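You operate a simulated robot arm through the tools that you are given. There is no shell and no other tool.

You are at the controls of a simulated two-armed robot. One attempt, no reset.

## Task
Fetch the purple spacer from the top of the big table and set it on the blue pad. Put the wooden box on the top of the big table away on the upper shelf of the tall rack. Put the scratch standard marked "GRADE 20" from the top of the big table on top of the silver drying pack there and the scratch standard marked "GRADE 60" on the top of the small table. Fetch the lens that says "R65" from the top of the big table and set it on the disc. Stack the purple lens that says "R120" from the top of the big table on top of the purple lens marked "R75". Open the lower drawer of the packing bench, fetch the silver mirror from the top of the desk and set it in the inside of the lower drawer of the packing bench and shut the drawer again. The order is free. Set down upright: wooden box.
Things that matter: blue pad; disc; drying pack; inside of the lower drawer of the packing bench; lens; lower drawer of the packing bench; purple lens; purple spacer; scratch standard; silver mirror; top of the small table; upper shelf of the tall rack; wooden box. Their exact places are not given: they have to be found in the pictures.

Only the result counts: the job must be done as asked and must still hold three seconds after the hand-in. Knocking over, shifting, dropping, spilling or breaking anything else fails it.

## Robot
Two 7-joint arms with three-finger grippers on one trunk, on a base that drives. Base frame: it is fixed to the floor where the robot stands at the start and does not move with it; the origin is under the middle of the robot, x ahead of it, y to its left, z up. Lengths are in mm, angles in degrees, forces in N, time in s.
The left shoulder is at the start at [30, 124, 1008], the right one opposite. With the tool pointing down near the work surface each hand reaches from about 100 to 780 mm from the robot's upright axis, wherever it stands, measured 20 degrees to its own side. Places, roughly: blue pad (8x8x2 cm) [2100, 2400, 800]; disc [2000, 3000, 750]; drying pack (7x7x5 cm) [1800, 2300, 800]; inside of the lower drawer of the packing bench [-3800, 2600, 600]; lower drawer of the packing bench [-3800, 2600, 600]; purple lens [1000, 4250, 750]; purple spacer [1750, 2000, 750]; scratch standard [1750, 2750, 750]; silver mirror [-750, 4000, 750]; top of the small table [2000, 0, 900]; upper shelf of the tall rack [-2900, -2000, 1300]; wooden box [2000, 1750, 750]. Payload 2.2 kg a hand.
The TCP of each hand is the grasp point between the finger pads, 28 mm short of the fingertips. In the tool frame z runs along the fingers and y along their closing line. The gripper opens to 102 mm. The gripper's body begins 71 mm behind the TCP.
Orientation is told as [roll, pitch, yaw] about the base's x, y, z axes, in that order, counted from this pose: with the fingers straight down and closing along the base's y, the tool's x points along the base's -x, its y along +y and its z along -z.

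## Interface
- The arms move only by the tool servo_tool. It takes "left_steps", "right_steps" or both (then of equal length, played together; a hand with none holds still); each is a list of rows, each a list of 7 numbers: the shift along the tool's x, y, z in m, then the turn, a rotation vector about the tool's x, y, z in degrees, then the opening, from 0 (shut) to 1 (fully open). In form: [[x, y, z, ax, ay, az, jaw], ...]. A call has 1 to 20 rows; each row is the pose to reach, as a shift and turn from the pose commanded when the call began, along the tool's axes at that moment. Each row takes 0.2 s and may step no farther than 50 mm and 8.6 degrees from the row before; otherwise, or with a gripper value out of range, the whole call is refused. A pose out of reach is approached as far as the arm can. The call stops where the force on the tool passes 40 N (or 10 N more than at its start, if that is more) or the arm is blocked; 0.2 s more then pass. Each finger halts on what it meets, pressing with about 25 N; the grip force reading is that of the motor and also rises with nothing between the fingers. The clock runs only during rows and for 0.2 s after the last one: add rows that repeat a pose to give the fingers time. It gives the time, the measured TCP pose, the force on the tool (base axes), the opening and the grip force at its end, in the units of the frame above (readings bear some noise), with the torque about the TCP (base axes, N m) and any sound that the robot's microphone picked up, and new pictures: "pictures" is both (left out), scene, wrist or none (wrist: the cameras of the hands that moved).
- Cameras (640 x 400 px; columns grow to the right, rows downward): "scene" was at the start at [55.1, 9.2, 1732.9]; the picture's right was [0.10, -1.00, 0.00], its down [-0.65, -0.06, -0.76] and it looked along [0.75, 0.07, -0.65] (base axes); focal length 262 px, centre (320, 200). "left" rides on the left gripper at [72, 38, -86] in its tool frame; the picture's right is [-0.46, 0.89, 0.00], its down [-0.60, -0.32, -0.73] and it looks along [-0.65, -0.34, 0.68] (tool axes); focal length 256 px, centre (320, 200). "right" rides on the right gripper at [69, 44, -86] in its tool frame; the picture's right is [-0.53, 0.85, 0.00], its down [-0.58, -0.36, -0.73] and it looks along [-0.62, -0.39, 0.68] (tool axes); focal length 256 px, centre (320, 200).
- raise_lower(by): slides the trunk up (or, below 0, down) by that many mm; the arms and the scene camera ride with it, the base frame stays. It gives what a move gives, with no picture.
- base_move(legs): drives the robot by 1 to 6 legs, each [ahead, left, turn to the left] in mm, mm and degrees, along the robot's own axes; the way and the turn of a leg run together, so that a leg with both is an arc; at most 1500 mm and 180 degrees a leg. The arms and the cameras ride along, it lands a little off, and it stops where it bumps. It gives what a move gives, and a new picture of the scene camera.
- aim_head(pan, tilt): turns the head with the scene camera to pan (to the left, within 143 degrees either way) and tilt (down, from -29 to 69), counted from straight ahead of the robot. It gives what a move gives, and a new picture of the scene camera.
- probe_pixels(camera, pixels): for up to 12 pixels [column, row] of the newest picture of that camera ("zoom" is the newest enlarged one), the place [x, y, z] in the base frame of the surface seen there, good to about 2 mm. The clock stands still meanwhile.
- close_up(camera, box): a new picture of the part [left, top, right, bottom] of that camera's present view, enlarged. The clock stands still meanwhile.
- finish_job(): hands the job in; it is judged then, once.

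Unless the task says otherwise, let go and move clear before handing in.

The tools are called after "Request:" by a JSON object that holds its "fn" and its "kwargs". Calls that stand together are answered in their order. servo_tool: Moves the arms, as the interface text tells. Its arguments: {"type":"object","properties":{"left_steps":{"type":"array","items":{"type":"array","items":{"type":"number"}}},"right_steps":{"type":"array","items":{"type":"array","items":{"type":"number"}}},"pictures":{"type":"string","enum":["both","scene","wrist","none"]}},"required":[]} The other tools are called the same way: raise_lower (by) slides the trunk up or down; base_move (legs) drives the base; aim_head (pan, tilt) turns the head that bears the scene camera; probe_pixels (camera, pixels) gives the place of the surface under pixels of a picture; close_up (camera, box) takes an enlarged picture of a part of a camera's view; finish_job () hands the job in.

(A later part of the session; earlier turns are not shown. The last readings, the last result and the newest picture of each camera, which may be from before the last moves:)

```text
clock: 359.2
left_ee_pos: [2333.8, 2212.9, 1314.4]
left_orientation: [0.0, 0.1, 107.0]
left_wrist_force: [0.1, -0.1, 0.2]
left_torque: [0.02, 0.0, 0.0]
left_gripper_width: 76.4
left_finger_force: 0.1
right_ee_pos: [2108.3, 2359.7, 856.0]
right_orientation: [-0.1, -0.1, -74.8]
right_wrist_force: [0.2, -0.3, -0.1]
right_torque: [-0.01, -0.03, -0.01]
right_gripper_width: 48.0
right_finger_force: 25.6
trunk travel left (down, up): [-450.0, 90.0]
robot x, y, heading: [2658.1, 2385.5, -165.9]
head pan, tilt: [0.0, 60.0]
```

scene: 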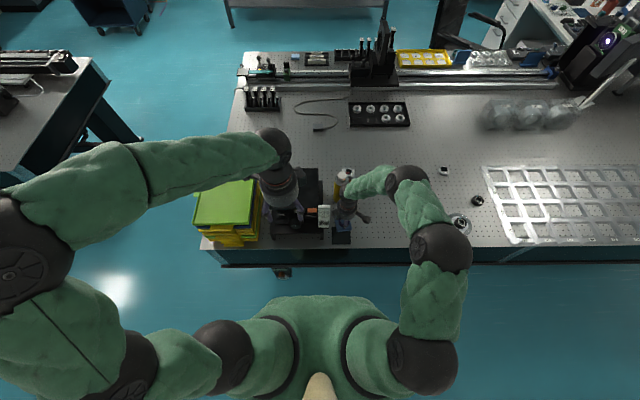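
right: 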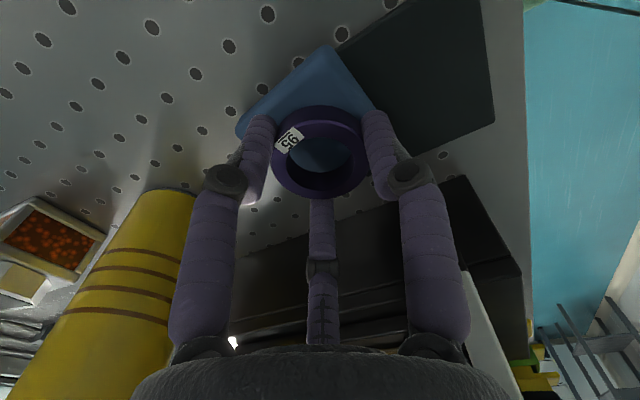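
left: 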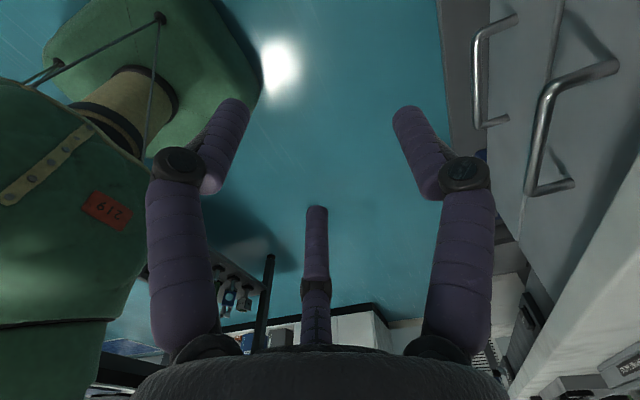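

Request:
{"fn": "servo_tool", "kwargs": {"right_steps": [[0, 0, 0.001, 0, 0, 0, 0.1], [0, 0, 0.0015, 0, 0, 0, 0.1], [0, 0, 0.0015, 0, 0, 0, 0.1]], "pictures": "none"}}

Request:
{"fn": "servo_tool", "kwargs": {"right_steps": [[0, 0, 0.001, 0, 0, 0, 0.1], [0, 0, 0.001, 0, 0, 0, 0.1]], "pictures": "none"}}

```text
clock: 360.0
left_ee_pos: [2333.4, 2212.5, 1314.7]
left_orientation: [0.0, 0.1, 107.0]
left_wrist_force: [0.5, -0.1, 0.1]
left_torque: [-0.02, 0.0, 0.0]
left_gripper_width: 76.5
left_finger_force: 0.1
right_ee_pos: [2107.8, 2360.7, 855.5]
right_orientation: [0.0, -0.1, -74.9]
right_wrist_force: [0.3, 0.7, -0.9]
right_torque: [0.01, -0.01, 0.01]
right_gripper_width: 48.1
right_finger_force: 24.7
trunk travel left (down, up): [-450.0, 90.0]
robot x, y, heading: [2656.9, 2392.1, -165.9]
head pan, tilt: [0.0, 60.0]
```

```text
clock: 360.6
left_ee_pos: [2334.4, 2212.8, 1315.3]
left_orientation: [0.0, 0.1, 107.1]
left_wrist_force: [-0.9, 0.2, -0.2]
left_torque: [0.01, 0.03, -0.01]
left_gripper_width: 76.5
left_finger_force: 0.1
right_ee_pos: [2107.9, 2361.1, 852.0]
right_orientation: [0.0, -0.2, -74.8]
right_wrist_force: [0.9, -0.6, -0.3]
right_torque: [-0.02, 0.0, 0.01]
right_gripper_width: 48.0
right_finger_force: 24.7
trunk travel left (down, up): [-450.0, 90.0]
robot x, y, heading: [2657.9, 2390.4, -165.9]
head pan, tilt: [0.0, 60.0]
```

No contact yet; I probe the spacer's top and the pad beside it.

Request:
{"fn": "close_up", "kwargs": {"camera": "right", "box": [230, 30, 410, 220]}}

Request:
{"fn": "probe_pixels", "kwargs": {"camera": "zoom", "pixels": [[230, 130], [310, 190], [310, 260], [310, 320], [200, 230], [420, 230], [330, 70], [310, 165], [280, 90]]}}

```text
2.11 times, centred on (320, 125) of right
```

zoom: 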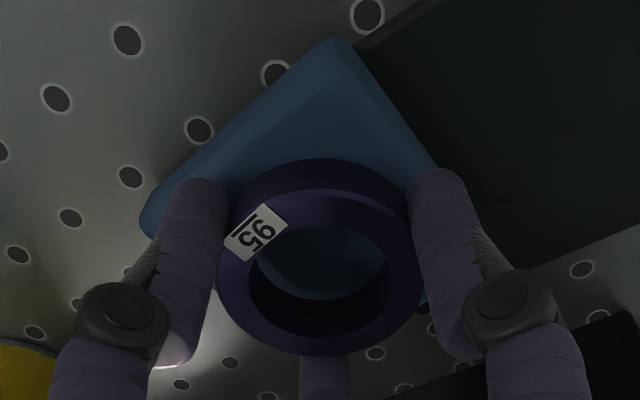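

```text
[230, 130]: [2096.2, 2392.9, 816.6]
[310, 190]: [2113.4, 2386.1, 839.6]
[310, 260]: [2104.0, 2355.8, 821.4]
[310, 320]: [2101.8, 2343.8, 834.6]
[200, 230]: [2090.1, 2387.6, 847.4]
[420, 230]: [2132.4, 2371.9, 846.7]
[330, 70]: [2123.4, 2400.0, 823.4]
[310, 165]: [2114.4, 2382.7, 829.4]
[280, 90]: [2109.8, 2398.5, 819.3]
```

Request:
{"fn": "servo_tool", "kwargs": {"right_steps": [[0, 0, 0.001, 0, 0, 0, 0.1], [0, 0, 0.0015, 0, 0, 0, 0.1], [0, 0, 0.0015, 0, 0, 0, 0.1]], "pictures": "none"}}

```text
clock: 361.4
left_ee_pos: [2333.2, 2213.2, 1314.3]
left_orientation: [0.0, 0.0, 107.0]
left_wrist_force: [0.3, 0.2, 0.1]
left_torque: [0.02, 0.01, 0.03]
left_gripper_width: 76.4
left_finger_force: 0.1
right_ee_pos: [2108.6, 2360.6, 852.4]
right_orientation: [-0.1, -0.2, -74.8]
right_wrist_force: [0.0, 0.4, -0.2]
right_torque: [0.0, -0.01, 0.0]
right_gripper_width: 48.1
right_finger_force: 25.2
trunk travel left (down, up): [-450.0, 90.0]
robot x, y, heading: [2658.3, 2389.4, -166.1]
head pan, tilt: [0.0, 60.0]
```

Request:
{"fn": "servo_tool", "kwargs": {"right_steps": [[0, 0, 0.001, 0, 0, 0, 0.1], [0, 0, 0.0015, 0, 0, 0, 0.1], [0, 0, 0.0015, 0, 0, 0, 0.1]], "pictures": "none"}}

Request:
{"fn": "servo_tool", "kwargs": {"right_steps": [[0, 0, 0.0008, 0, 0, 0, 0.1], [0, 0, 0.0008, 0, 0, 0, 0.1]], "pictures": "wrist"}}

```text
clock: 362.2
left_ee_pos: [2334.3, 2212.7, 1314.9]
left_orientation: [0.1, 0.2, 107.0]
left_wrist_force: [0.4, 0.2, -0.7]
left_torque: [-0.04, -0.01, 0.04]
left_gripper_width: 76.3
left_finger_force: 0.1
right_ee_pos: [2107.1, 2360.4, 850.7]
right_orientation: [-0.2, 0.0, -74.8]
right_wrist_force: [1.9, 1.6, 8.8]
right_torque: [0.05, -0.16, 0.0]
right_gripper_width: 48.1
right_finger_force: 24.5
trunk travel left (down, up): [-450.0, 90.0]
robot x, y, heading: [2660.7, 2386.8, -165.6]
head pan, tilt: [0.0, 60.0]
```

```text
clock: 362.8
left_ee_pos: [2334.3, 2212.6, 1315.5]
left_orientation: [0.1, 0.1, 107.1]
left_wrist_force: [0.3, 0.2, -0.7]
left_torque: [-0.04, 0.01, -0.02]
left_gripper_width: 76.4
left_finger_force: 0.0
right_ee_pos: [2108.1, 2359.6, 850.9]
right_orientation: [-0.2, 0.0, -74.8]
right_wrist_force: [-0.7, 1.0, 13.2]
right_torque: [0.08, -0.12, 0.01]
right_gripper_width: 48.1
right_finger_force: 24.7
trunk travel left (down, up): [-450.0, 90.0]
robot x, y, heading: [2658.5, 2384.1, -165.6]
head pan, tilt: [0.0, 60.0]
```

right: 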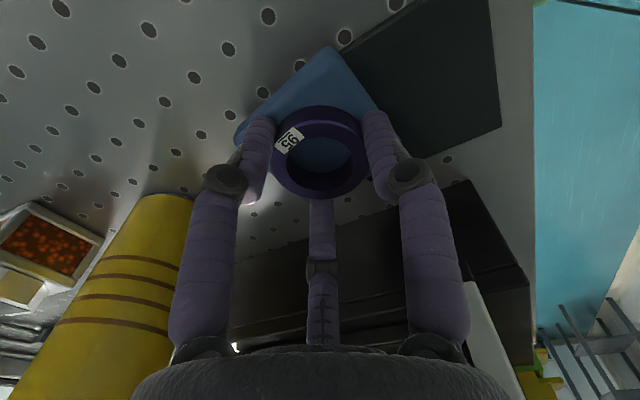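

Contact (13 N). I ease up 1 mm, release and lift.

Request:
{"fn": "servo_tool", "kwargs": {"right_steps": [[0, 0, -0.0012, 0, 0, 0, 0.4], [0, 0, -0.0012, 0, 0, 0, 0.62], [0, 0, -0.0012, 0, 0, 0, 0.62], [0, 0, -0.0012, 0, 0, 0, 0.62], [0, 0, -0.03, 0, 0, 0, 0.62], [0, 0, -0.07, 0, 0, 0, 0.62], [0, 0, -0.11, 0, 0, 0, 0.62], [0, 0, -0.155, 0, 0, 0, 0.62], [0, 0, -0.2, 0, 0, 0, 0.62], [0, 0, -0.245, 0, 0, 0, 0.62], [0, 0, -0.29, 0, 0, 0, 0.62]], "pictures": "both"}}

Request:
{"fn": "close_up", "kwargs": {"camera": "scene", "box": [280, 160, 400, 260]}}

```text
clock: 365.2
left_ee_pos: [2333.8, 2213.6, 1314.8]
left_orientation: [0.0, 0.1, 107.1]
left_wrist_force: [0.3, -0.2, -0.1]
left_torque: [0.01, 0.03, 0.02]
left_gripper_width: 76.6
left_finger_force: 0.1
right_ee_pos: [2110.5, 2360.4, 1140.9]
right_orientation: [-0.1, 0.0, -74.7]
right_wrist_force: [-0.3, 0.6, -0.8]
right_torque: [0.0, 0.04, 0.0]
right_gripper_width: 63.1
right_finger_force: 0.1
trunk travel left (down, up): [-450.0, 90.0]
robot x, y, heading: [2660.0, 2387.3, -165.8]
head pan, tilt: [0.0, 60.0]
```

scene: 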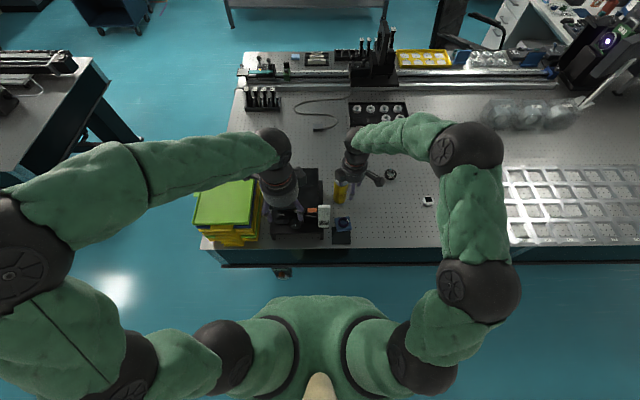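
right: 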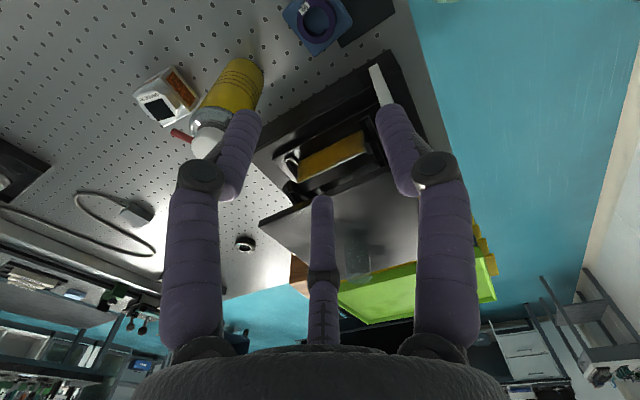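

```text
4.00 times, centred on (340, 210) of scene
```

zoom: 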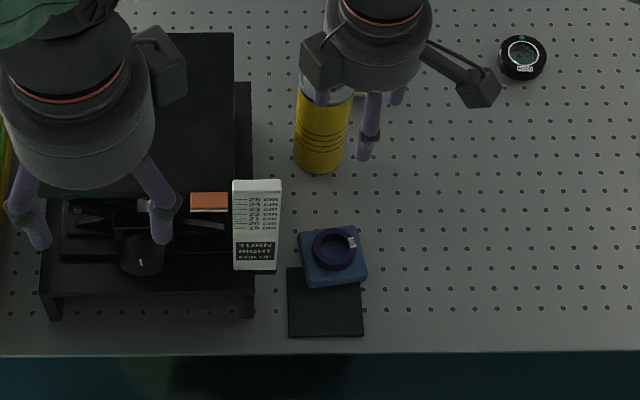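

The spacer rests on the blue pad. Next GRADE 60: I drive right ~520 mm and ahead ~190 mm.

Request:
{"fn": "base_move", "kwargs": {"legs": [[0, -523, 0.4], [185, 0, 0]]}}

Request:
{"fn": "close_up", "kwargs": {"camera": "scene", "box": [280, 80, 480, 230]}}

```text
clock: 369.4
left_ee_pos: [2024.1, 2668.0, 1314.5]
left_orientation: [-0.1, 0.1, 107.4]
left_wrist_force: [-0.9, 0.0, -0.3]
left_torque: [0.01, -0.01, 0.03]
left_gripper_width: 76.6
left_finger_force: 0.1
right_ee_pos: [1798.5, 2813.3, 1142.0]
right_orientation: [-0.1, -0.1, -74.4]
right_wrist_force: [0.2, 0.5, -0.8]
right_torque: [0.0, -0.02, 0.0]
right_gripper_width: 63.4
right_finger_force: 0.0
trunk travel left (down, up): [-450.0, 90.0]
robot x, y, heading: [2349.0, 2846.0, -165.3]
head pan, tilt: [0.0, 60.0]
```

scene: 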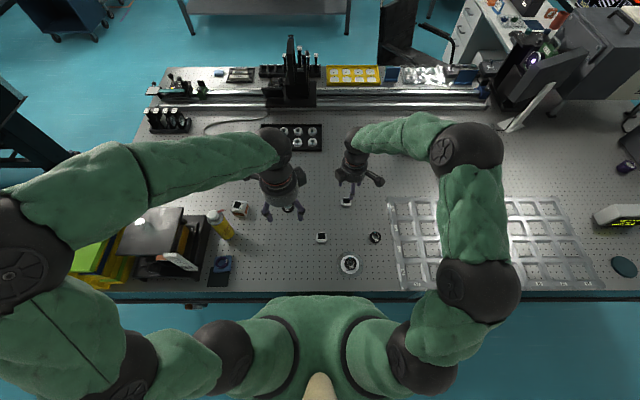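

```text
2.67 times, centred on (380, 155) of scene
```

zoom: 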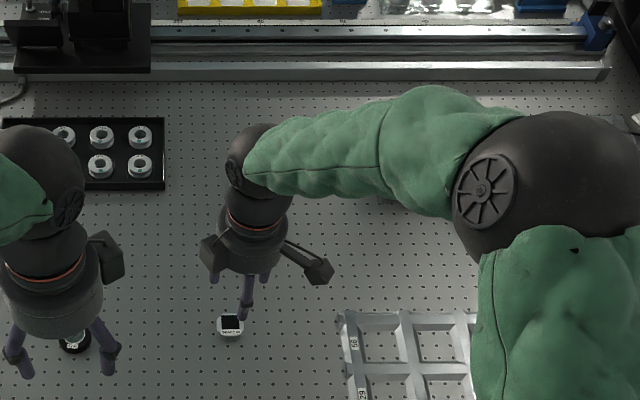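

I verify the label of the block at (346,202).

Request:
{"fn": "close_up", "kwargs": {"camera": "scene", "box": [334, 192, 358, 210]}}

Request:
{"fn": "close_up", "kwargs": {"camera": "scene", "box": [308, 228, 336, 248]}}

Request:
{"fn": "probe_pixels", "kwargs": {"camera": "scene", "pixels": [[346, 200], [342, 200], [350, 200], [346, 205]]}}

```text
16.00 times, centred on (346, 201) of scene
```

zoom: 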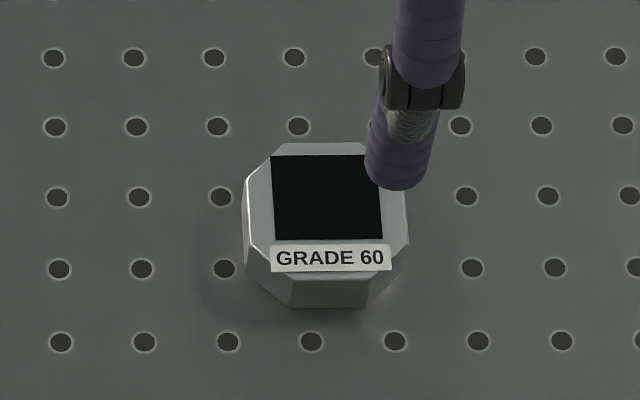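

```text
16.00 times, centred on (322, 238) of scene
```

zoom: 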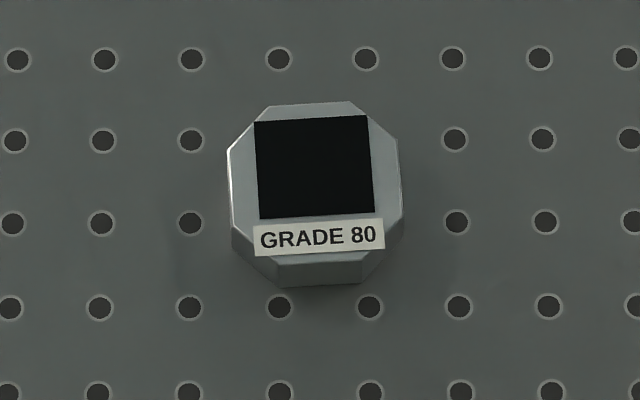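

```text
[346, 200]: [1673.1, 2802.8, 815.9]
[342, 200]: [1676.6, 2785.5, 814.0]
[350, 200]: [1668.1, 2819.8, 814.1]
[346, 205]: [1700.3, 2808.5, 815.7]
```

GRADE 60 confirmed at ≈(1678,2803). I lower the trunk 80 mm for reach and bring the right hand over it.

Request:
{"fn": "raise_lower", "kwargs": {"by": -80}}

Request:
{"fn": "servo_tool", "kwargs": {"right_steps": [[0.0076, -0.0396, 0, 0, 0, 0, 0.75], [0.0152, -0.079, 0, 0, 0, 0, 0.75], [0.0228, -0.1187, 0, 0, 0, 0, 0.75], [0.0228, -0.1187, 0.045, 0, 0, 0, 0.75], [0.0228, -0.1187, 0.09, 0, 0, 0, 0.75], [0.0228, -0.1187, 0.13, 0, 0, 0, 0.75], [0.0228, -0.1187, 0.13, 0, 0, 0, 0.75]], "pictures": "both"}}

```text
clock: 370.6
left_ee_pos: [2024.8, 2667.5, 1234.5]
left_orientation: [-0.1, 0.1, 107.3]
left_wrist_force: [-0.1, -0.4, -0.3]
left_torque: [0.0, 0.01, 0.0]
left_gripper_width: 76.7
left_finger_force: 0.2
right_ee_pos: [1799.0, 2813.6, 1061.0]
right_orientation: [-0.1, 0.0, -74.5]
right_wrist_force: [-0.3, 0.5, 0.8]
right_torque: [-0.01, 0.04, 0.03]
right_gripper_width: 63.1
right_finger_force: 0.1
trunk travel left (down, up): [-370.0, 170.0]
robot x, y, heading: [2344.9, 2847.2, -165.3]
head pan, tilt: [0.0, 60.0]
```

```text
clock: 372.2
left_ee_pos: [2026.0, 2668.8, 1234.4]
left_orientation: [0.0, 0.1, 107.4]
left_wrist_force: [0.6, 0.5, -0.1]
left_torque: [0.01, 0.01, 0.01]
left_gripper_width: 76.4
left_finger_force: 0.0
right_ee_pos: [1678.8, 2805.9, 930.2]
right_orientation: [-0.1, 0.0, -74.5]
right_wrist_force: [-0.6, -0.1, -0.9]
right_torque: [-0.02, 0.02, -0.03]
right_gripper_width: 76.2
right_finger_force: 0.1
trunk travel left (down, up): [-370.0, 170.0]
robot x, y, heading: [2352.0, 2847.9, -165.2]
head pan, tilt: [0.0, 60.0]
```

scene: 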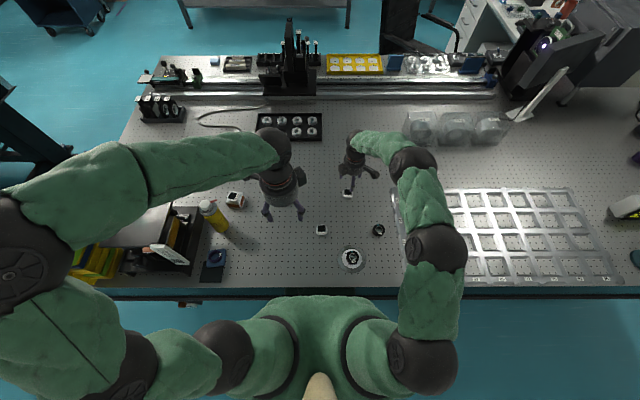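
right: 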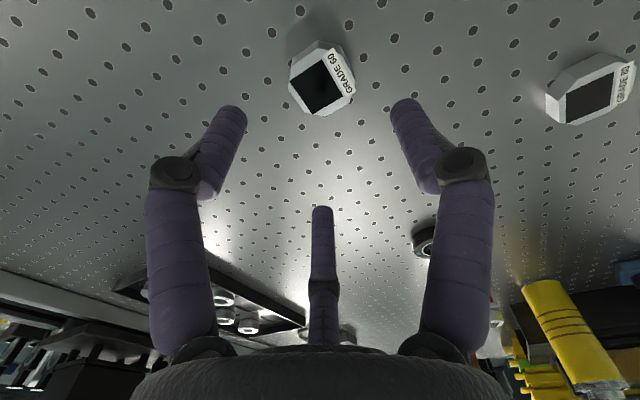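

Request:
{"fn": "probe_pixels", "kwargs": {"camera": "right", "pixels": [[290, 80], [318, 112], [354, 95], [340, 52], [320, 52], [320, 85], [300, 70], [350, 75]]}}

Request:
{"fn": "close_up", "kwargs": {"camera": "right", "box": [270, 20, 370, 130]}}

```text
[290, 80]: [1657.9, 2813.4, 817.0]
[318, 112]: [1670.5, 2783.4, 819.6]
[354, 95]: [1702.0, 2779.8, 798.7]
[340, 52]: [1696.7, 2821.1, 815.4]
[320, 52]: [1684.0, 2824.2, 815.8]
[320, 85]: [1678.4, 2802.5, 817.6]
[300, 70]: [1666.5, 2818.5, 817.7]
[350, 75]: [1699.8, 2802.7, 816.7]
```

```text
3.64 times, centred on (320, 75) of right
```

zoom: 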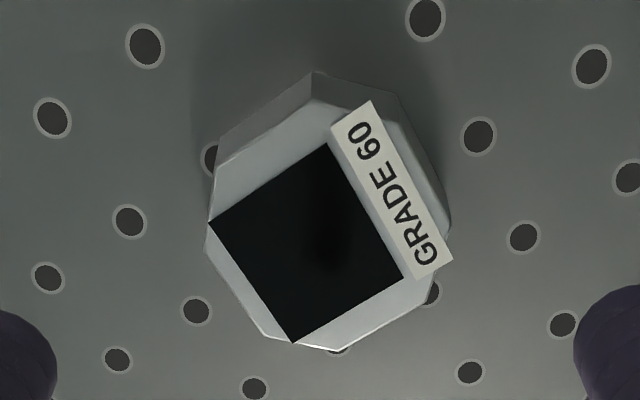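

The block's centre ≈ (1679,2803.5). I descend and grip.

Request:
{"fn": "servo_tool", "kwargs": {"right_steps": [[-0.0024, -0.0005, 0.03, 0, 0, 0, 0.8], [-0.0024, -0.0005, 0.06, 0, 0, 0, 0.8], [-0.0024, -0.0005, 0.085, 0, 0, 0, 0.8], [-0.0024, -0.0005, 0.102, 0, 0, 0, 0.8], [-0.0024, -0.0005, 0.102, 0, 0, 0, 0.5], [-0.0024, -0.0005, 0.102, 0, 0, 0, 0.25], [-0.0024, -0.0005, 0.102, 0, 0, 0, 0.2], [-0.0024, -0.0005, 0.102, 0, 0, 0, 0.2], [-0.0024, -0.0005, 0.102, 0, 0, 0, 0.2]], "pictures": "wrist"}}

```text
clock: 374.2
left_ee_pos: [2024.7, 2668.9, 1234.4]
left_orientation: [-0.1, 0.0, 107.5]
left_wrist_force: [0.0, -1.1, -0.2]
left_torque: [-0.02, -0.01, 0.01]
left_gripper_width: 76.2
left_finger_force: 0.0
right_ee_pos: [1677.8, 2802.1, 826.6]
right_orientation: [-0.1, -0.1, -74.4]
right_wrist_force: [-0.6, 0.0, 1.5]
right_torque: [-0.05, 0.05, -0.05]
right_gripper_width: 49.6
right_finger_force: 24.7
trunk travel left (down, up): [-370.0, 170.0]
robot x, y, heading: [2348.5, 2841.9, -165.6]
head pan, tilt: [0.0, 60.0]
```

right: 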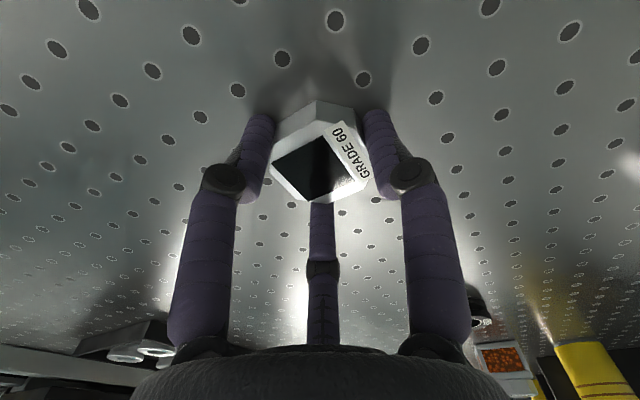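

GRADE 60 is gripped (49.6 mm). I lift and retract.

Request:
{"fn": "servo_tool", "kwargs": {"right_steps": [[0, 0, -0.03, 0, 0, 0, 0.2], [0, 0, -0.075, 0, 0, 0, 0.2], [0, 0, -0.12, 0, 0, 0, 0.2], [0, 0, -0.165, 0, 0, 0, 0.2], [0, 0, -0.21, 0, 0, 0, 0.2], [0, 0, -0.255, 0, 0, 0, 0.2], [0, 0.03, -0.285, 0, 0, 0, 0.2], [0, 0.065, -0.31, 0, 0, 0, 0.2], [0, 0.1, -0.335, 0, 0, 0, 0.2], [0, 0.14, -0.355, 0, 0, 0, 0.2], [0, 0.18, -0.37, 0, 0, 0, 0.2], [0, 0.22, -0.38, 0, 0, 0, 0.2], [0, 0.26, -0.39, 0, 0, 0, 0.2], [0, 0.29, -0.4, 0, 0, 0, 0.2]], "pictures": "scene"}}

```text
clock: 377.2
left_ee_pos: [2025.4, 2668.5, 1234.3]
left_orientation: [0.0, 0.2, 107.4]
left_wrist_force: [0.6, -0.4, -0.4]
left_torque: [-0.01, 0.0, 0.0]
left_gripper_width: 76.7
left_finger_force: 0.0
right_ee_pos: [1958.5, 2882.6, 1230.2]
right_orientation: [-0.1, 0.0, -74.3]
right_wrist_force: [0.3, 0.8, -1.5]
right_torque: [0.01, 0.08, -0.02]
right_gripper_width: 49.8
right_finger_force: 25.1
trunk travel left (down, up): [-370.0, 170.0]
robot x, y, heading: [2349.1, 2843.3, -165.3]
head pan, tilt: [0.0, 60.0]
```

scene: 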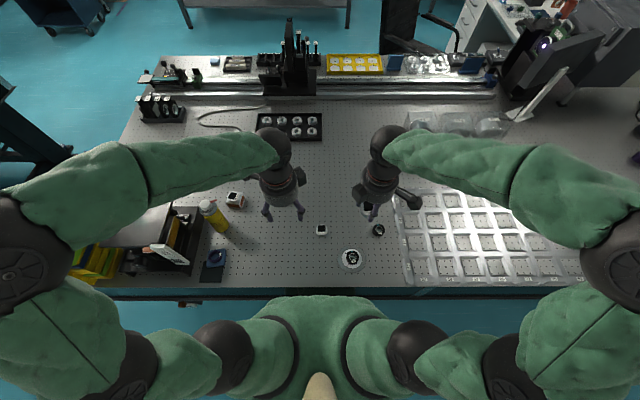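

All earlier placements still hold in the picture. I drive back into the gap, left to the passage and turn to face the small table.

Request:
{"fn": "base_move", "kwargs": {"legs": [[-185, 0, 0], [0, 1000, 0], [0, 540, 0]]}}

```text
clock: 386.2
left_ee_pos: [2574.6, 1221.5, 1234.0]
left_orientation: [0.1, 0.1, 106.8]
left_wrist_force: [-0.5, 0.9, -0.4]
left_torque: [0.02, 0.02, -0.01]
left_gripper_width: 76.4
left_finger_force: 0.1
right_ee_pos: [2510.0, 1435.3, 1228.8]
right_orientation: [0.0, 0.0, -75.1]
right_wrist_force: [-0.8, 0.2, -2.2]
right_torque: [0.01, 0.0, -0.02]
right_gripper_width: 49.4
right_finger_force: 24.6
trunk travel left (down, up): [-370.0, 170.0]
robot x, y, heading: [2897.2, 1396.5, -166.1]
head pan, tilt: [0.0, 60.0]
```

scene: 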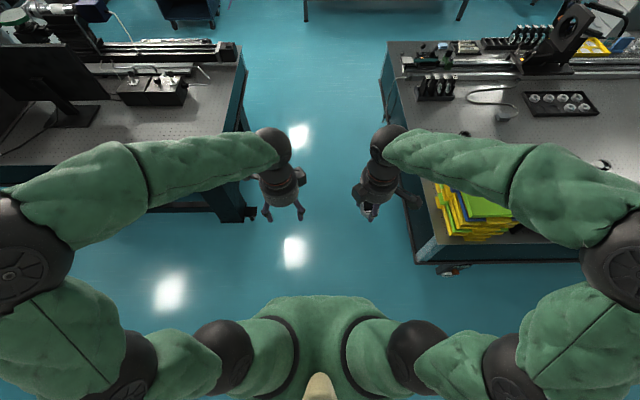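

The small table's free strip is at the left (pixels (215,130), (130,145)). I probe its top.

Request:
{"fn": "probe_pixels", "kwargs": {"camera": "scene", "pixels": [[225, 85], [220, 130], [232, 150], [150, 125], [120, 150], [195, 95], [60, 155], [185, 140], [160, 90], [238, 60]]}}

Request:
{"fn": "close_up", "kwargs": {"camera": "scene", "box": [0, 20, 260, 200]}}

```text
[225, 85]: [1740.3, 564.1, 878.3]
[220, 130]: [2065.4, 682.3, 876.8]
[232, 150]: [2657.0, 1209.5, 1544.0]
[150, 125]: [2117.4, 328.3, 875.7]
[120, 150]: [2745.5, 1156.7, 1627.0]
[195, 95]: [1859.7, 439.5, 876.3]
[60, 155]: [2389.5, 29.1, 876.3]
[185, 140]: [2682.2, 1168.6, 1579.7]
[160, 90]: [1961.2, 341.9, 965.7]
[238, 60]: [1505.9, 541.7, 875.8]
```

```text
2.22 times, centred on (130, 110) of scene
```

zoom: 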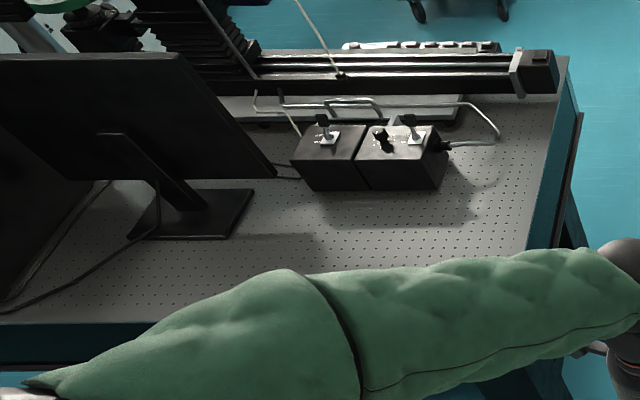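

I choose a free spot near (2080,590) on the small table. I turn left to face it and drive alongside.

Request:
{"fn": "base_move", "kwargs": {"legs": [[0, 0, 90.7], [0, -870, 0]]}}

Request:
{"fn": "aim_head", "kwargs": {"pan": -10, "tilt": 55}}

```text
clock: 394.6
left_ee_pos: [2219.4, 868.0, 1233.9]
left_orientation: [0.0, 0.0, -163.7]
left_wrist_force: [0.0, 0.3, 0.7]
left_torque: [-0.03, -0.01, -0.04]
left_gripper_width: 76.9
left_finger_force: 0.1
right_ee_pos: [2004.6, 803.9, 1229.2]
right_orientation: [0.0, -0.1, 14.5]
right_wrist_force: [0.2, 0.1, -0.3]
right_torque: [0.0, 0.0, 0.01]
right_gripper_width: 49.3
right_finger_force: 25.3
trunk travel left (down, up): [-370.0, 170.0]
robot x, y, heading: [2046.9, 1192.8, -76.3]
head pan, tilt: [0.0, 60.0]
```

scene: 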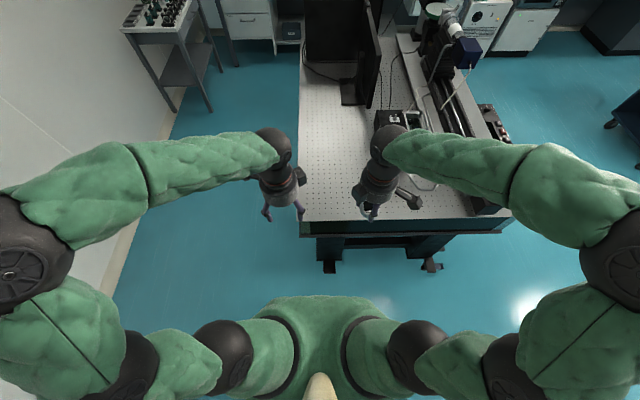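

```text
clock: 395.4
left_ee_pos: [2220.5, 867.4, 1234.8]
left_orientation: [0.1, 0.0, -163.8]
left_wrist_force: [-0.7, 0.7, 0.6]
left_torque: [-0.03, 0.01, 0.01]
left_gripper_width: 76.3
left_finger_force: 0.0
right_ee_pos: [2005.5, 803.1, 1229.1]
right_orientation: [-0.1, 0.0, 14.5]
right_wrist_force: [-0.4, -0.5, -0.1]
right_torque: [0.03, 0.01, -0.01]
right_gripper_width: 49.6
right_finger_force: 25.0
trunk travel left (down, up): [-370.0, 170.0]
robot x, y, heading: [2047.8, 1194.5, -76.5]
head pan, tilt: [-10.0, 55.0]
```

scene: 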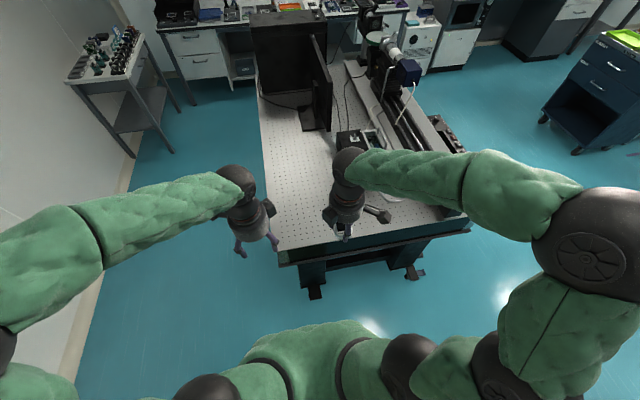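

Request:
{"fn": "probe_pixels", "kwargs": {"camera": "scene", "pixels": [[300, 200], [300, 220], [300, 170], [315, 190], [270, 200], [345, 140], [330, 160], [320, 235]]}}

Request:
{"fn": "base_move", "kwargs": {"legs": [[110, 0, 1.0]]}}

```text
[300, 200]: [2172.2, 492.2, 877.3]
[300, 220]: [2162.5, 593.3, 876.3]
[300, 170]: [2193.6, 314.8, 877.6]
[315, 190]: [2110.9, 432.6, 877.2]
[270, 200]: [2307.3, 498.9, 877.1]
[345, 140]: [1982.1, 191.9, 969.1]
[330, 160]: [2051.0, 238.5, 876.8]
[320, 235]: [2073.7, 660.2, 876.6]
```

```text
clock: 396.6
left_ee_pos: [2253.6, 761.7, 1233.6]
left_orientation: [-0.2, 0.1, -162.7]
left_wrist_force: [-0.2, 0.1, 0.7]
left_torque: [-0.01, -0.03, 0.01]
left_gripper_width: 76.6
left_finger_force: 0.1
right_ee_pos: [2040.1, 694.2, 1229.3]
right_orientation: [0.0, 0.1, 15.6]
right_wrist_force: [-0.3, -0.8, -1.4]
right_torque: [0.05, 0.02, -0.01]
right_gripper_width: 49.8
right_finger_force: 25.5
trunk travel left (down, up): [-370.0, 170.0]
robot x, y, heading: [2073.9, 1084.7, -75.8]
head pan, tilt: [-10.0, 55.0]
```

scene: 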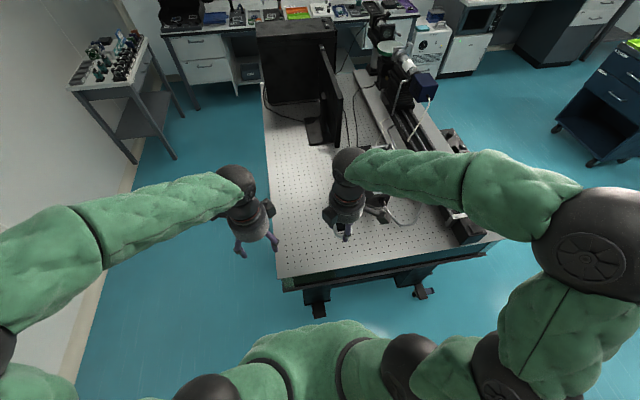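

The top is flat at z=877 and free around (2110,560). I move the block there and down to ~20 mm above.

Request:
{"fn": "servo_tool", "kwargs": {"right_steps": [[-0.0079, -0.037, 0, 0, 0, 0, 0.2], [-0.0157, -0.074, 0, 0, 0, 0, 0.2], [-0.0236, -0.111, 0, 0, 0, 0, 0.2], [-0.0314, -0.1479, 0, 0, 0, 0, 0.2], [-0.0314, -0.1479, 0.045, 0, 0, 0, 0.2], [-0.0314, -0.1479, 0.09, 0, 0, 0, 0.2], [-0.0314, -0.1479, 0.135, 0, 0, 0, 0.2], [-0.0314, -0.1479, 0.18, 0, 0, 0, 0.2], [-0.0314, -0.1479, 0.225, 0, 0, 0, 0.2], [-0.0314, -0.1479, 0.265, 0, 0, 0, 0.2], [-0.0314, -0.1479, 0.3, 0, 0, 0, 0.2], [-0.0314, -0.1479, 0.3, 0, 0, 0, 0.2]], "pictures": "both"}}

```text
clock: 399.1
left_ee_pos: [2252.6, 762.7, 1234.1]
left_orientation: [0.0, 0.1, -162.8]
left_wrist_force: [0.0, 1.1, -0.7]
left_torque: [0.01, 0.01, 0.02]
left_gripper_width: 76.5
left_finger_force: 0.0
right_ee_pos: [2109.7, 561.8, 928.4]
right_orientation: [-0.1, -0.1, 15.6]
right_wrist_force: [-0.8, -0.2, -0.4]
right_torque: [-0.06, 0.03, 0.0]
right_gripper_width: 49.8
right_finger_force: 25.2
trunk travel left (down, up): [-370.0, 170.0]
robot x, y, heading: [2075.9, 1083.6, -75.4]
head pan, tilt: [-10.0, 55.0]
```

scene: 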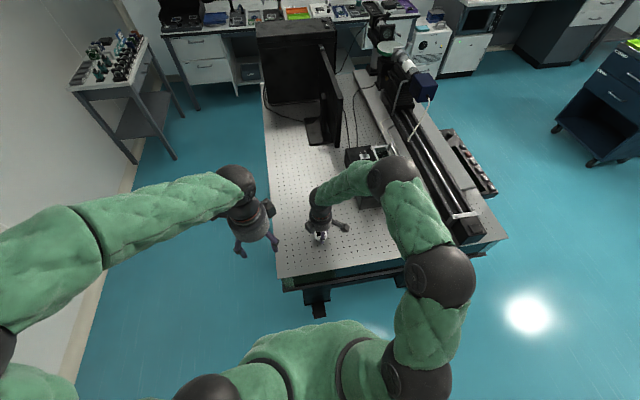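
right: 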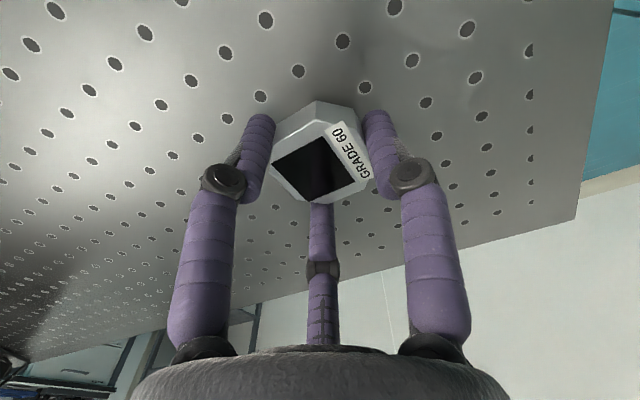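

Clear. I lower 19 mm then by millimetres to contact.

Request:
{"fn": "servo_tool", "kwargs": {"right_steps": [[0, 0, 0.01, 0, 0, 0, 0.2], [0, 0, 0.018, 0, 0, 0, 0.2], [0, 0, 0.018, 0, 0, 0, 0.2]], "pictures": "none"}}

Request:
{"fn": "servo_tool", "kwargs": {"right_steps": [[0, 0, 0.001, 0, 0, 0, 0.2], [0, 0, 0.002, 0, 0, 0, 0.2], [0, 0, 0.002, 0, 0, 0, 0.2]], "pictures": "none"}}

```text
clock: 399.9
left_ee_pos: [2251.4, 762.6, 1233.9]
left_orientation: [0.1, 0.2, -162.7]
left_wrist_force: [-1.0, -0.1, 0.5]
left_torque: [0.0, 0.02, 0.01]
left_gripper_width: 76.6
left_finger_force: 0.1
right_ee_pos: [2110.0, 560.0, 912.3]
right_orientation: [0.0, 0.0, 15.6]
right_wrist_force: [-0.1, -0.6, -0.7]
right_torque: [-0.01, -0.02, -0.02]
right_gripper_width: 49.6
right_finger_force: 25.0
trunk travel left (down, up): [-370.0, 170.0]
robot x, y, heading: [2075.8, 1083.2, -75.5]
head pan, tilt: [-10.0, 55.0]
```

```text
clock: 400.8
left_ee_pos: [2253.4, 761.4, 1234.3]
left_orientation: [0.1, 0.0, -162.7]
left_wrist_force: [0.1, 0.2, -0.2]
left_torque: [0.01, -0.02, -0.01]
left_gripper_width: 76.8
left_finger_force: 0.0
right_ee_pos: [2110.6, 560.1, 910.5]
right_orientation: [0.0, 0.1, 15.7]
right_wrist_force: [-0.2, -0.6, -0.9]
right_torque: [-0.03, 0.04, -0.02]
right_gripper_width: 49.5
right_finger_force: 25.3
trunk travel left (down, up): [-370.0, 170.0]
robot x, y, heading: [2076.6, 1084.3, -75.6]
head pan, tilt: [-10.0, 55.0]
```

Request:
{"fn": "servo_tool", "kwargs": {"right_steps": [[0, 0, 0.001, 0, 0, 0, 0.2], [0, 0, 0.002, 0, 0, 0, 0.2], [0, 0, 0.002, 0, 0, 0, 0.2]], "pictures": "none"}}

Request:
{"fn": "servo_tool", "kwargs": {"right_steps": [[0, 0, 0.001, 0, 0, 0, 0.2], [0, 0, 0.0015, 0, 0, 0, 0.2], [0, 0, 0.0015, 0, 0, 0, 0.2]], "pictures": "none"}}

```text
clock: 401.6
left_ee_pos: [2253.1, 762.9, 1234.8]
left_orientation: [-0.1, 0.1, -162.8]
left_wrist_force: [0.3, 0.7, 0.1]
left_torque: [-0.04, 0.01, 0.02]
left_gripper_width: 76.3
left_finger_force: 0.1
right_ee_pos: [2109.9, 561.0, 907.9]
right_orientation: [-0.2, 0.0, 15.6]
right_wrist_force: [0.3, -1.0, 1.9]
right_torque: [0.07, 0.01, -0.01]
right_gripper_width: 49.6
right_finger_force: 24.9
trunk travel left (down, up): [-370.0, 170.0]
robot x, y, heading: [2075.5, 1086.4, -75.6]
head pan, tilt: [-10.0, 55.0]
```

```text
clock: 402.4
left_ee_pos: [2253.7, 762.9, 1235.3]
left_orientation: [0.0, 0.1, -162.7]
left_wrist_force: [0.1, 0.2, 0.3]
left_torque: [-0.07, -0.01, -0.02]
left_gripper_width: 76.3
left_finger_force: 0.0
right_ee_pos: [2108.9, 560.6, 907.4]
right_orientation: [-0.1, 0.0, 15.4]
right_wrist_force: [-1.0, 0.7, 18.6]
right_torque: [0.12, 0.12, 0.02]
right_gripper_width: 49.8
right_finger_force: 25.1
trunk travel left (down, up): [-370.0, 170.0]
robot x, y, heading: [2078.0, 1083.9, -75.5]
head pan, tilt: [-10.0, 55.0]
```

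Contact (18 N). I ease up, release and lift.

Request:
{"fn": "servo_tool", "kwargs": {"right_steps": [[0, 0, -0.0015, 0, 0, 0, 0.4], [0, 0, -0.0015, 0, 0, 0, 0.75], [0, 0, -0.0015, 0, 0, 0, 0.75], [0, 0, -0.0015, 0, 0, 0, 0.75], [0, 0, -0.03, 0, 0, 0, 0.75], [0, 0, -0.07, 0, 0, 0, 0.75], [0, 0, -0.115, 0, 0, 0, 0.75], [0, 0, -0.16, 0, 0, 0, 0.75], [0, 0, -0.205, 0, 0, 0, 0.75], [0, 0.04, -0.23, 0, 0, 0, 0.75], [0, 0.08, -0.26, 0, 0, 0, 0.75], [0, 0.12, -0.29, 0, 0, 0, 0.75], [0, 0.16, -0.31, 0, 0, 0, 0.75]], "pictures": "both"}}

Request:
{"fn": "close_up", "kwargs": {"camera": "scene", "box": [270, 180, 390, 280]}}

```text
clock: 405.1
left_ee_pos: [2252.4, 764.5, 1235.8]
left_orientation: [0.1, 0.1, -162.8]
left_wrist_force: [-0.5, 0.6, 0.1]
left_torque: [-0.04, -0.05, 0.0]
left_gripper_width: 76.5
left_finger_force: 0.1
right_ee_pos: [2069.2, 715.8, 1218.7]
right_orientation: [0.0, -0.1, 15.6]
right_wrist_force: [-0.1, 1.4, -0.7]
right_torque: [-0.04, -0.03, 0.0]
right_gripper_width: 76.5
right_finger_force: 0.1
trunk travel left (down, up): [-370.0, 170.0]
robot x, y, heading: [2079.7, 1083.1, -75.1]
head pan, tilt: [-10.0, 55.0]
```

scene: 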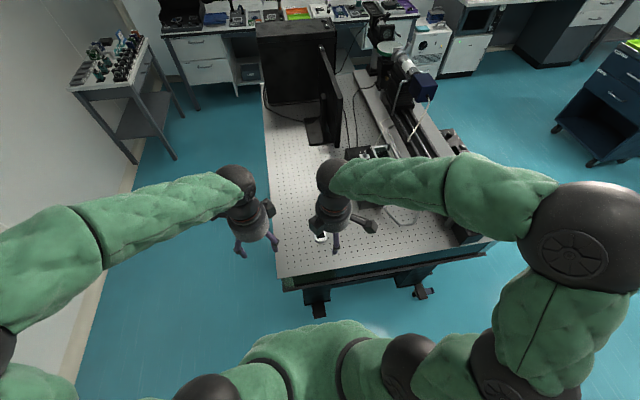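
right: 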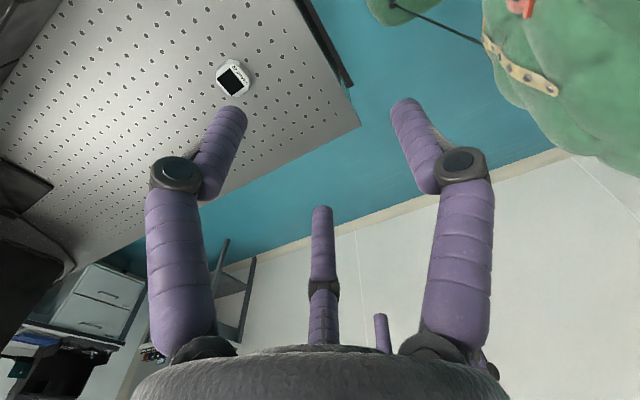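

```text
4.00 times, centred on (330, 230) of scene
```

zoom: 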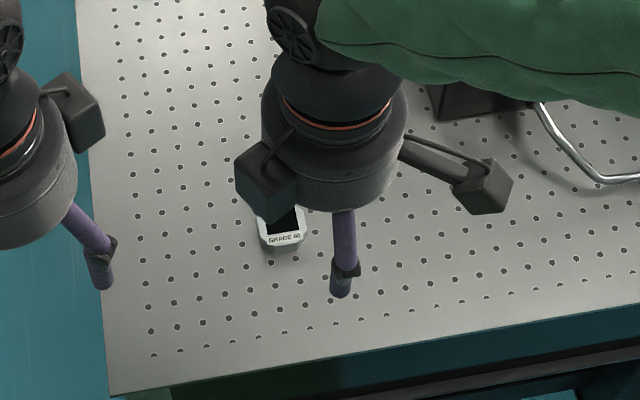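

GRADE 60 lies on the small table. Before taking the wooden box I look at the rack to plan the grip.

Request:
{"fn": "aim_head", "kwargs": {"pan": -60, "tilt": 15}}

Request:
{"fn": "close_up", "kwargs": {"camera": "scene", "box": [240, 60, 440, 200]}}

```text
clock: 406.3
left_ee_pos: [2253.0, 762.4, 1234.1]
left_orientation: [-0.1, 0.1, -162.7]
left_wrist_force: [-0.6, 1.2, 0.7]
left_torque: [0.01, 0.0, -0.03]
left_gripper_width: 76.8
left_finger_force: 0.1
right_ee_pos: [2069.7, 712.7, 1217.1]
right_orientation: [0.0, -0.1, 15.6]
right_wrist_force: [-0.7, 0.5, -0.1]
right_torque: [-0.04, 0.0, 0.01]
right_gripper_width: 76.5
right_finger_force: 0.1
trunk travel left (down, up): [-370.0, 170.0]
robot x, y, heading: [2076.7, 1090.2, -75.5]
head pan, tilt: [-60.0, 15.0]
```

scene: 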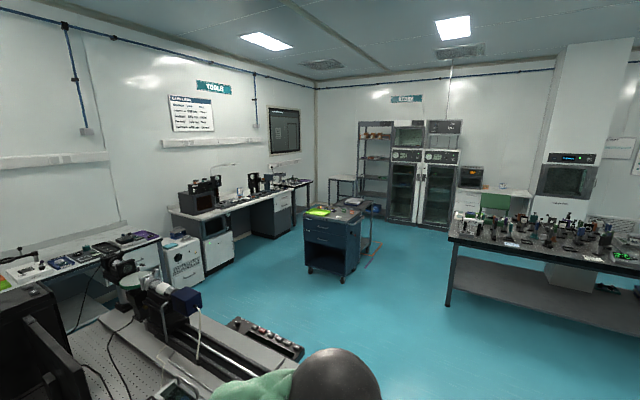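

```text
2.86 times, centred on (340, 130) of scene
```

zoom: 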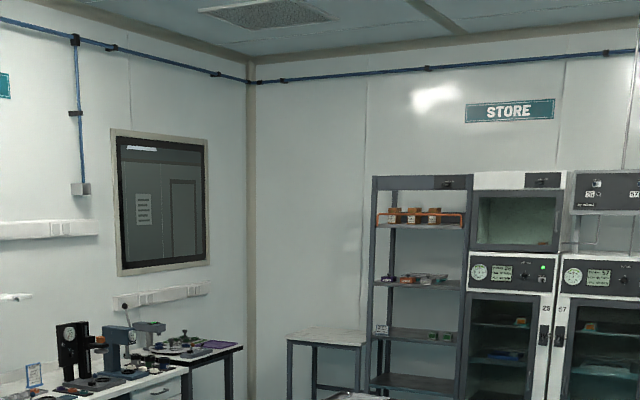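

Request:
{"fn": "probe_pixels", "kwargs": {"camera": "zoom", "pixels": [[420, 184], [390, 228], [440, 228], [410, 288], [410, 340], [400, 380], [375, 250], [465, 250], [420, 212], [395, 216], [435, 215], [450, 214]]}}

Request:
{"fn": "close_up", "kwargs": {"camera": "scene", "box": [350, 115, 420, 180]}}

```text
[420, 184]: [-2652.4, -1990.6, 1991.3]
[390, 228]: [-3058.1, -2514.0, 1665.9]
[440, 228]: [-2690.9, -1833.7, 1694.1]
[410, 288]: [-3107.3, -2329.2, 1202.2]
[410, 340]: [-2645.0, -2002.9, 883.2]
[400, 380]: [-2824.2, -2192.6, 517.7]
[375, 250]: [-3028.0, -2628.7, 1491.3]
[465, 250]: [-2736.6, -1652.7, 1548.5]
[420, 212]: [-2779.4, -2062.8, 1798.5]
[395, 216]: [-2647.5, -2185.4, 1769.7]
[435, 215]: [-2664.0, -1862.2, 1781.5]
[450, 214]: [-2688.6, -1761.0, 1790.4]
```

```text
6.15 times, centred on (385, 148) of scene
```

zoom: 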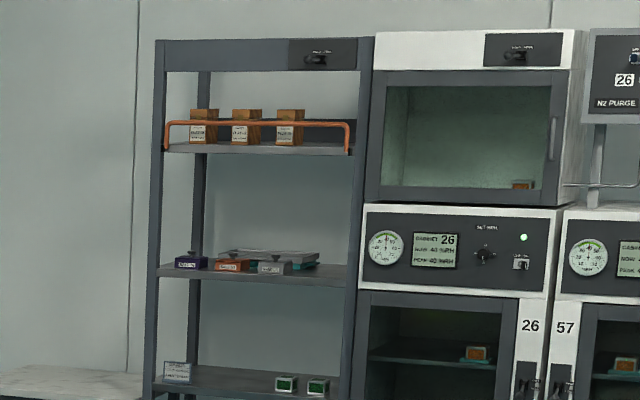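

The rack's upper shelf (z≈1250, between other shelves) has ~430 mm of height, so I'll grip the box with the hand tilted 45° from the front. I back off and turn around toward the big table.

Request:
{"fn": "base_move", "kwargs": {"legs": [[-95, 0, 0], [0, 0, 90], [0, 0, 90]]}}

Request:
{"fn": "aim_head", "kwargs": {"pan": 5, "tilt": 50}}

```text
clock: 415.1
left_ee_pos: [1873.0, 1496.8, 1234.9]
left_orientation: [0.0, 0.1, 17.6]
left_wrist_force: [0.6, -0.4, -1.0]
left_torque: [0.0, 0.01, -0.02]
left_gripper_width: 76.5
left_finger_force: 0.0
right_ee_pos: [2055.7, 1545.0, 1217.6]
right_orientation: [0.0, 0.1, -164.2]
right_wrist_force: [-0.1, -0.3, -0.4]
right_torque: [0.0, 0.0, -0.01]
right_gripper_width: 76.3
right_finger_force: 0.1
trunk travel left (down, up): [-370.0, 170.0]
robot x, y, heading: [2053.1, 1176.2, 104.7]
head pan, tilt: [-60.0, 15.0]
```

scene: 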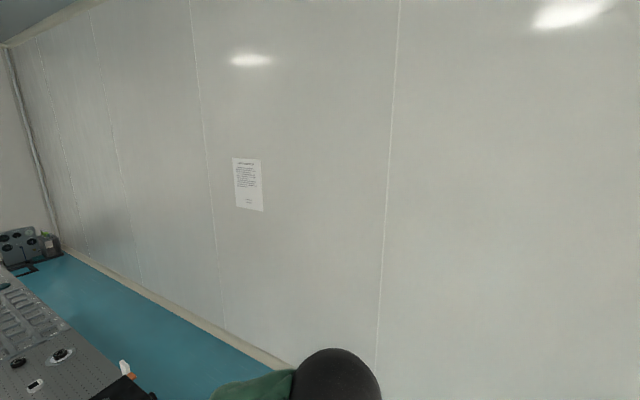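

```text
clock: 416.5
left_ee_pos: [1873.6, 1497.0, 1234.4]
left_orientation: [-0.1, 0.1, 17.6]
left_wrist_force: [-0.4, -0.1, 0.8]
left_torque: [-0.01, -0.02, 0.0]
left_gripper_width: 76.5
left_finger_force: 0.1
right_ee_pos: [2057.3, 1546.3, 1217.2]
right_orientation: [-0.1, 0.1, -164.1]
right_wrist_force: [-0.4, -0.9, -0.3]
right_torque: [-0.02, -0.03, 0.02]
right_gripper_width: 76.4
right_finger_force: 0.1
trunk travel left (down, up): [-370.0, 170.0]
robot x, y, heading: [2052.0, 1175.1, 104.8]
head pan, tilt: [5.0, 50.0]
```

scene: 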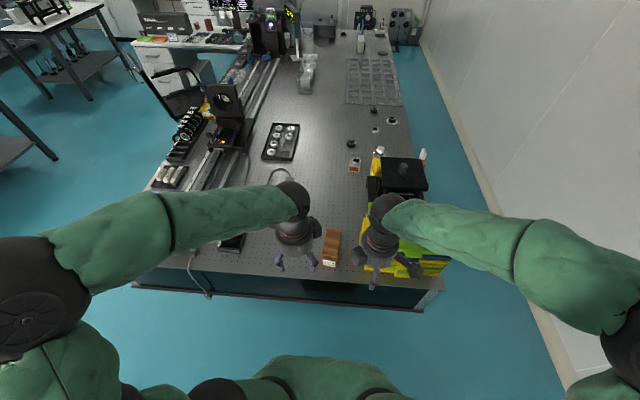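

The box is at (331,248). I zoom and probe its top corners.

Request:
{"fn": "close_up", "kwargs": {"camera": "scene", "box": [300, 215, 370, 275]}}

Request:
{"fn": "probe_pixels", "kwargs": {"camera": "zoom", "pixels": [[255, 140], [365, 145], [208, 310], [330, 335], [285, 230], [215, 340], [320, 370], [270, 330], [345, 250], [260, 370]]}}

```text
6.67 times, centred on (335, 245) of scene
```

zoom: 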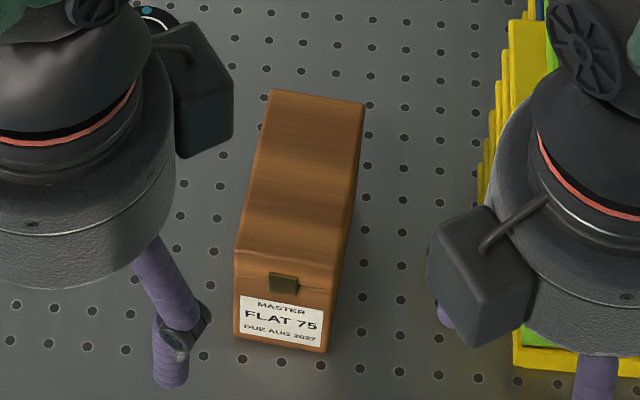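

```text
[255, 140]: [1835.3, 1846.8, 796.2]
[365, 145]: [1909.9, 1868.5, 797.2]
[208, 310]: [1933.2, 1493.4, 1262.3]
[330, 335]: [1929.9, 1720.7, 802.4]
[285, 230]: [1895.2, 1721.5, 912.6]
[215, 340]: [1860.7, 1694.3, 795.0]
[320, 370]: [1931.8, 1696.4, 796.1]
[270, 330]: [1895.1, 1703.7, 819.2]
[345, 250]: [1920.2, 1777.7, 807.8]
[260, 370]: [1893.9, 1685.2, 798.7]
```

Request:
{"fn": "probe_pixels", "kwargs": {"camera": "zoom", "pixels": [[275, 96], [360, 108], [335, 265], [240, 245], [300, 180], [240, 330], [322, 345], [285, 280]]}}

```text
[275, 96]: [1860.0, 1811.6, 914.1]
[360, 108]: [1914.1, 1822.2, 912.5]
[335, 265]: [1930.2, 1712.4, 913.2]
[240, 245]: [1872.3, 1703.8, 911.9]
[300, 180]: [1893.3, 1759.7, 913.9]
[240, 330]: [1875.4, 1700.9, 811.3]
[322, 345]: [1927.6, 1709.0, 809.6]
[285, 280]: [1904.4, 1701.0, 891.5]
```

Box: top corners give centre (1894,1762), long axis at azimuth 97°, 58 mm wide, 116 mm tall. I shift the base right 118 mm and yaw the left hand to azimuth 97°.

Request:
{"fn": "base_move", "kwargs": {"legs": [[0, -118, 0]]}}

Request:
{"fn": "servo_tool", "kwargs": {"left_steps": [[0, 0, 0, 0, 0, -8, 0.75], [0, 0, 0, 0, 0, -16, 0.75], [0, 0, 0, 0, 0, -24, 0.75], [0, 0, 0, 0, 0, -32, 0.8], [0, 0, 0, 0, 0, -40, 0.9], [0, 0, 0, 0, 0, -48, 1], [0, 0, 0, 0, 0, -56, 1], [0, 0, 0, 0, 0, -64, 1], [0, 0, 0, 0, 0, -72, 1], [0, 0, 0, 0, 0, -80, 1]], "pictures": "scene"}}

```text
clock: 417.7
left_ee_pos: [1985.5, 1525.9, 1236.0]
left_orientation: [0.0, 0.1, 17.6]
left_wrist_force: [0.6, -0.1, -0.3]
left_torque: [0.01, 0.0, 0.02]
left_gripper_width: 76.5
left_finger_force: 0.1
right_ee_pos: [2169.0, 1574.8, 1216.9]
right_orientation: [0.0, 0.0, -164.2]
right_wrist_force: [0.4, 0.0, -0.2]
right_torque: [0.02, 0.02, 0.0]
right_gripper_width: 76.4
right_finger_force: 0.1
trunk travel left (down, up): [-370.0, 170.0]
robot x, y, heading: [2166.4, 1205.1, 104.8]
head pan, tilt: [5.0, 50.0]
```

scene: 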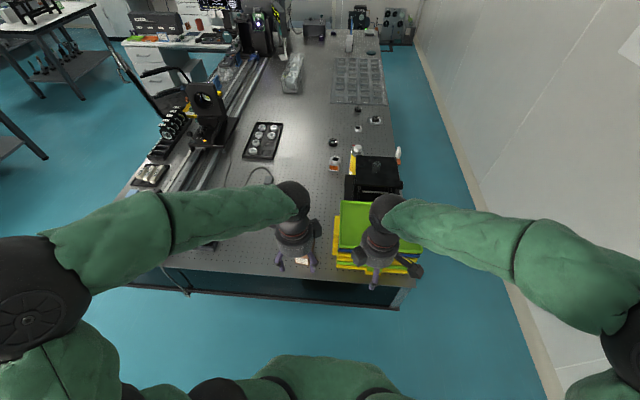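

```text
clock: 419.9
left_ee_pos: [1985.3, 1526.3, 1235.6]
left_orientation: [0.1, 0.1, 97.7]
left_wrist_force: [-0.3, 0.4, -0.5]
left_torque: [0.02, -0.03, -0.02]
left_gripper_width: 102.0
left_finger_force: 0.0
right_ee_pos: [2168.9, 1575.3, 1217.5]
right_orientation: [0.0, 0.0, -164.2]
right_wrist_force: [-0.2, 0.3, -0.1]
right_torque: [-0.01, 0.02, 0.01]
right_gripper_width: 76.5
right_finger_force: 0.0
trunk travel left (down, up): [-370.0, 170.0]
robot x, y, heading: [2168.8, 1207.6, 104.8]
head pan, tilt: [5.0, 50.0]
```

scene: 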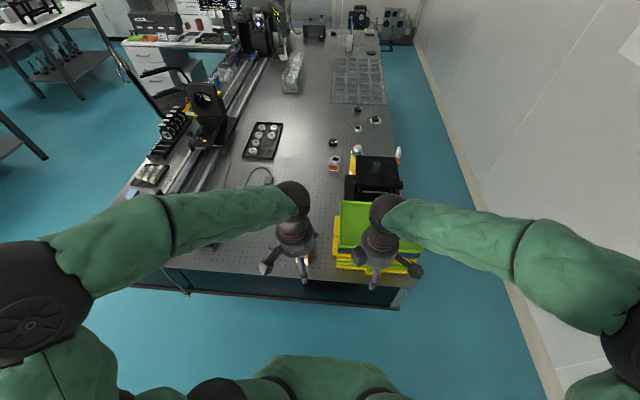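

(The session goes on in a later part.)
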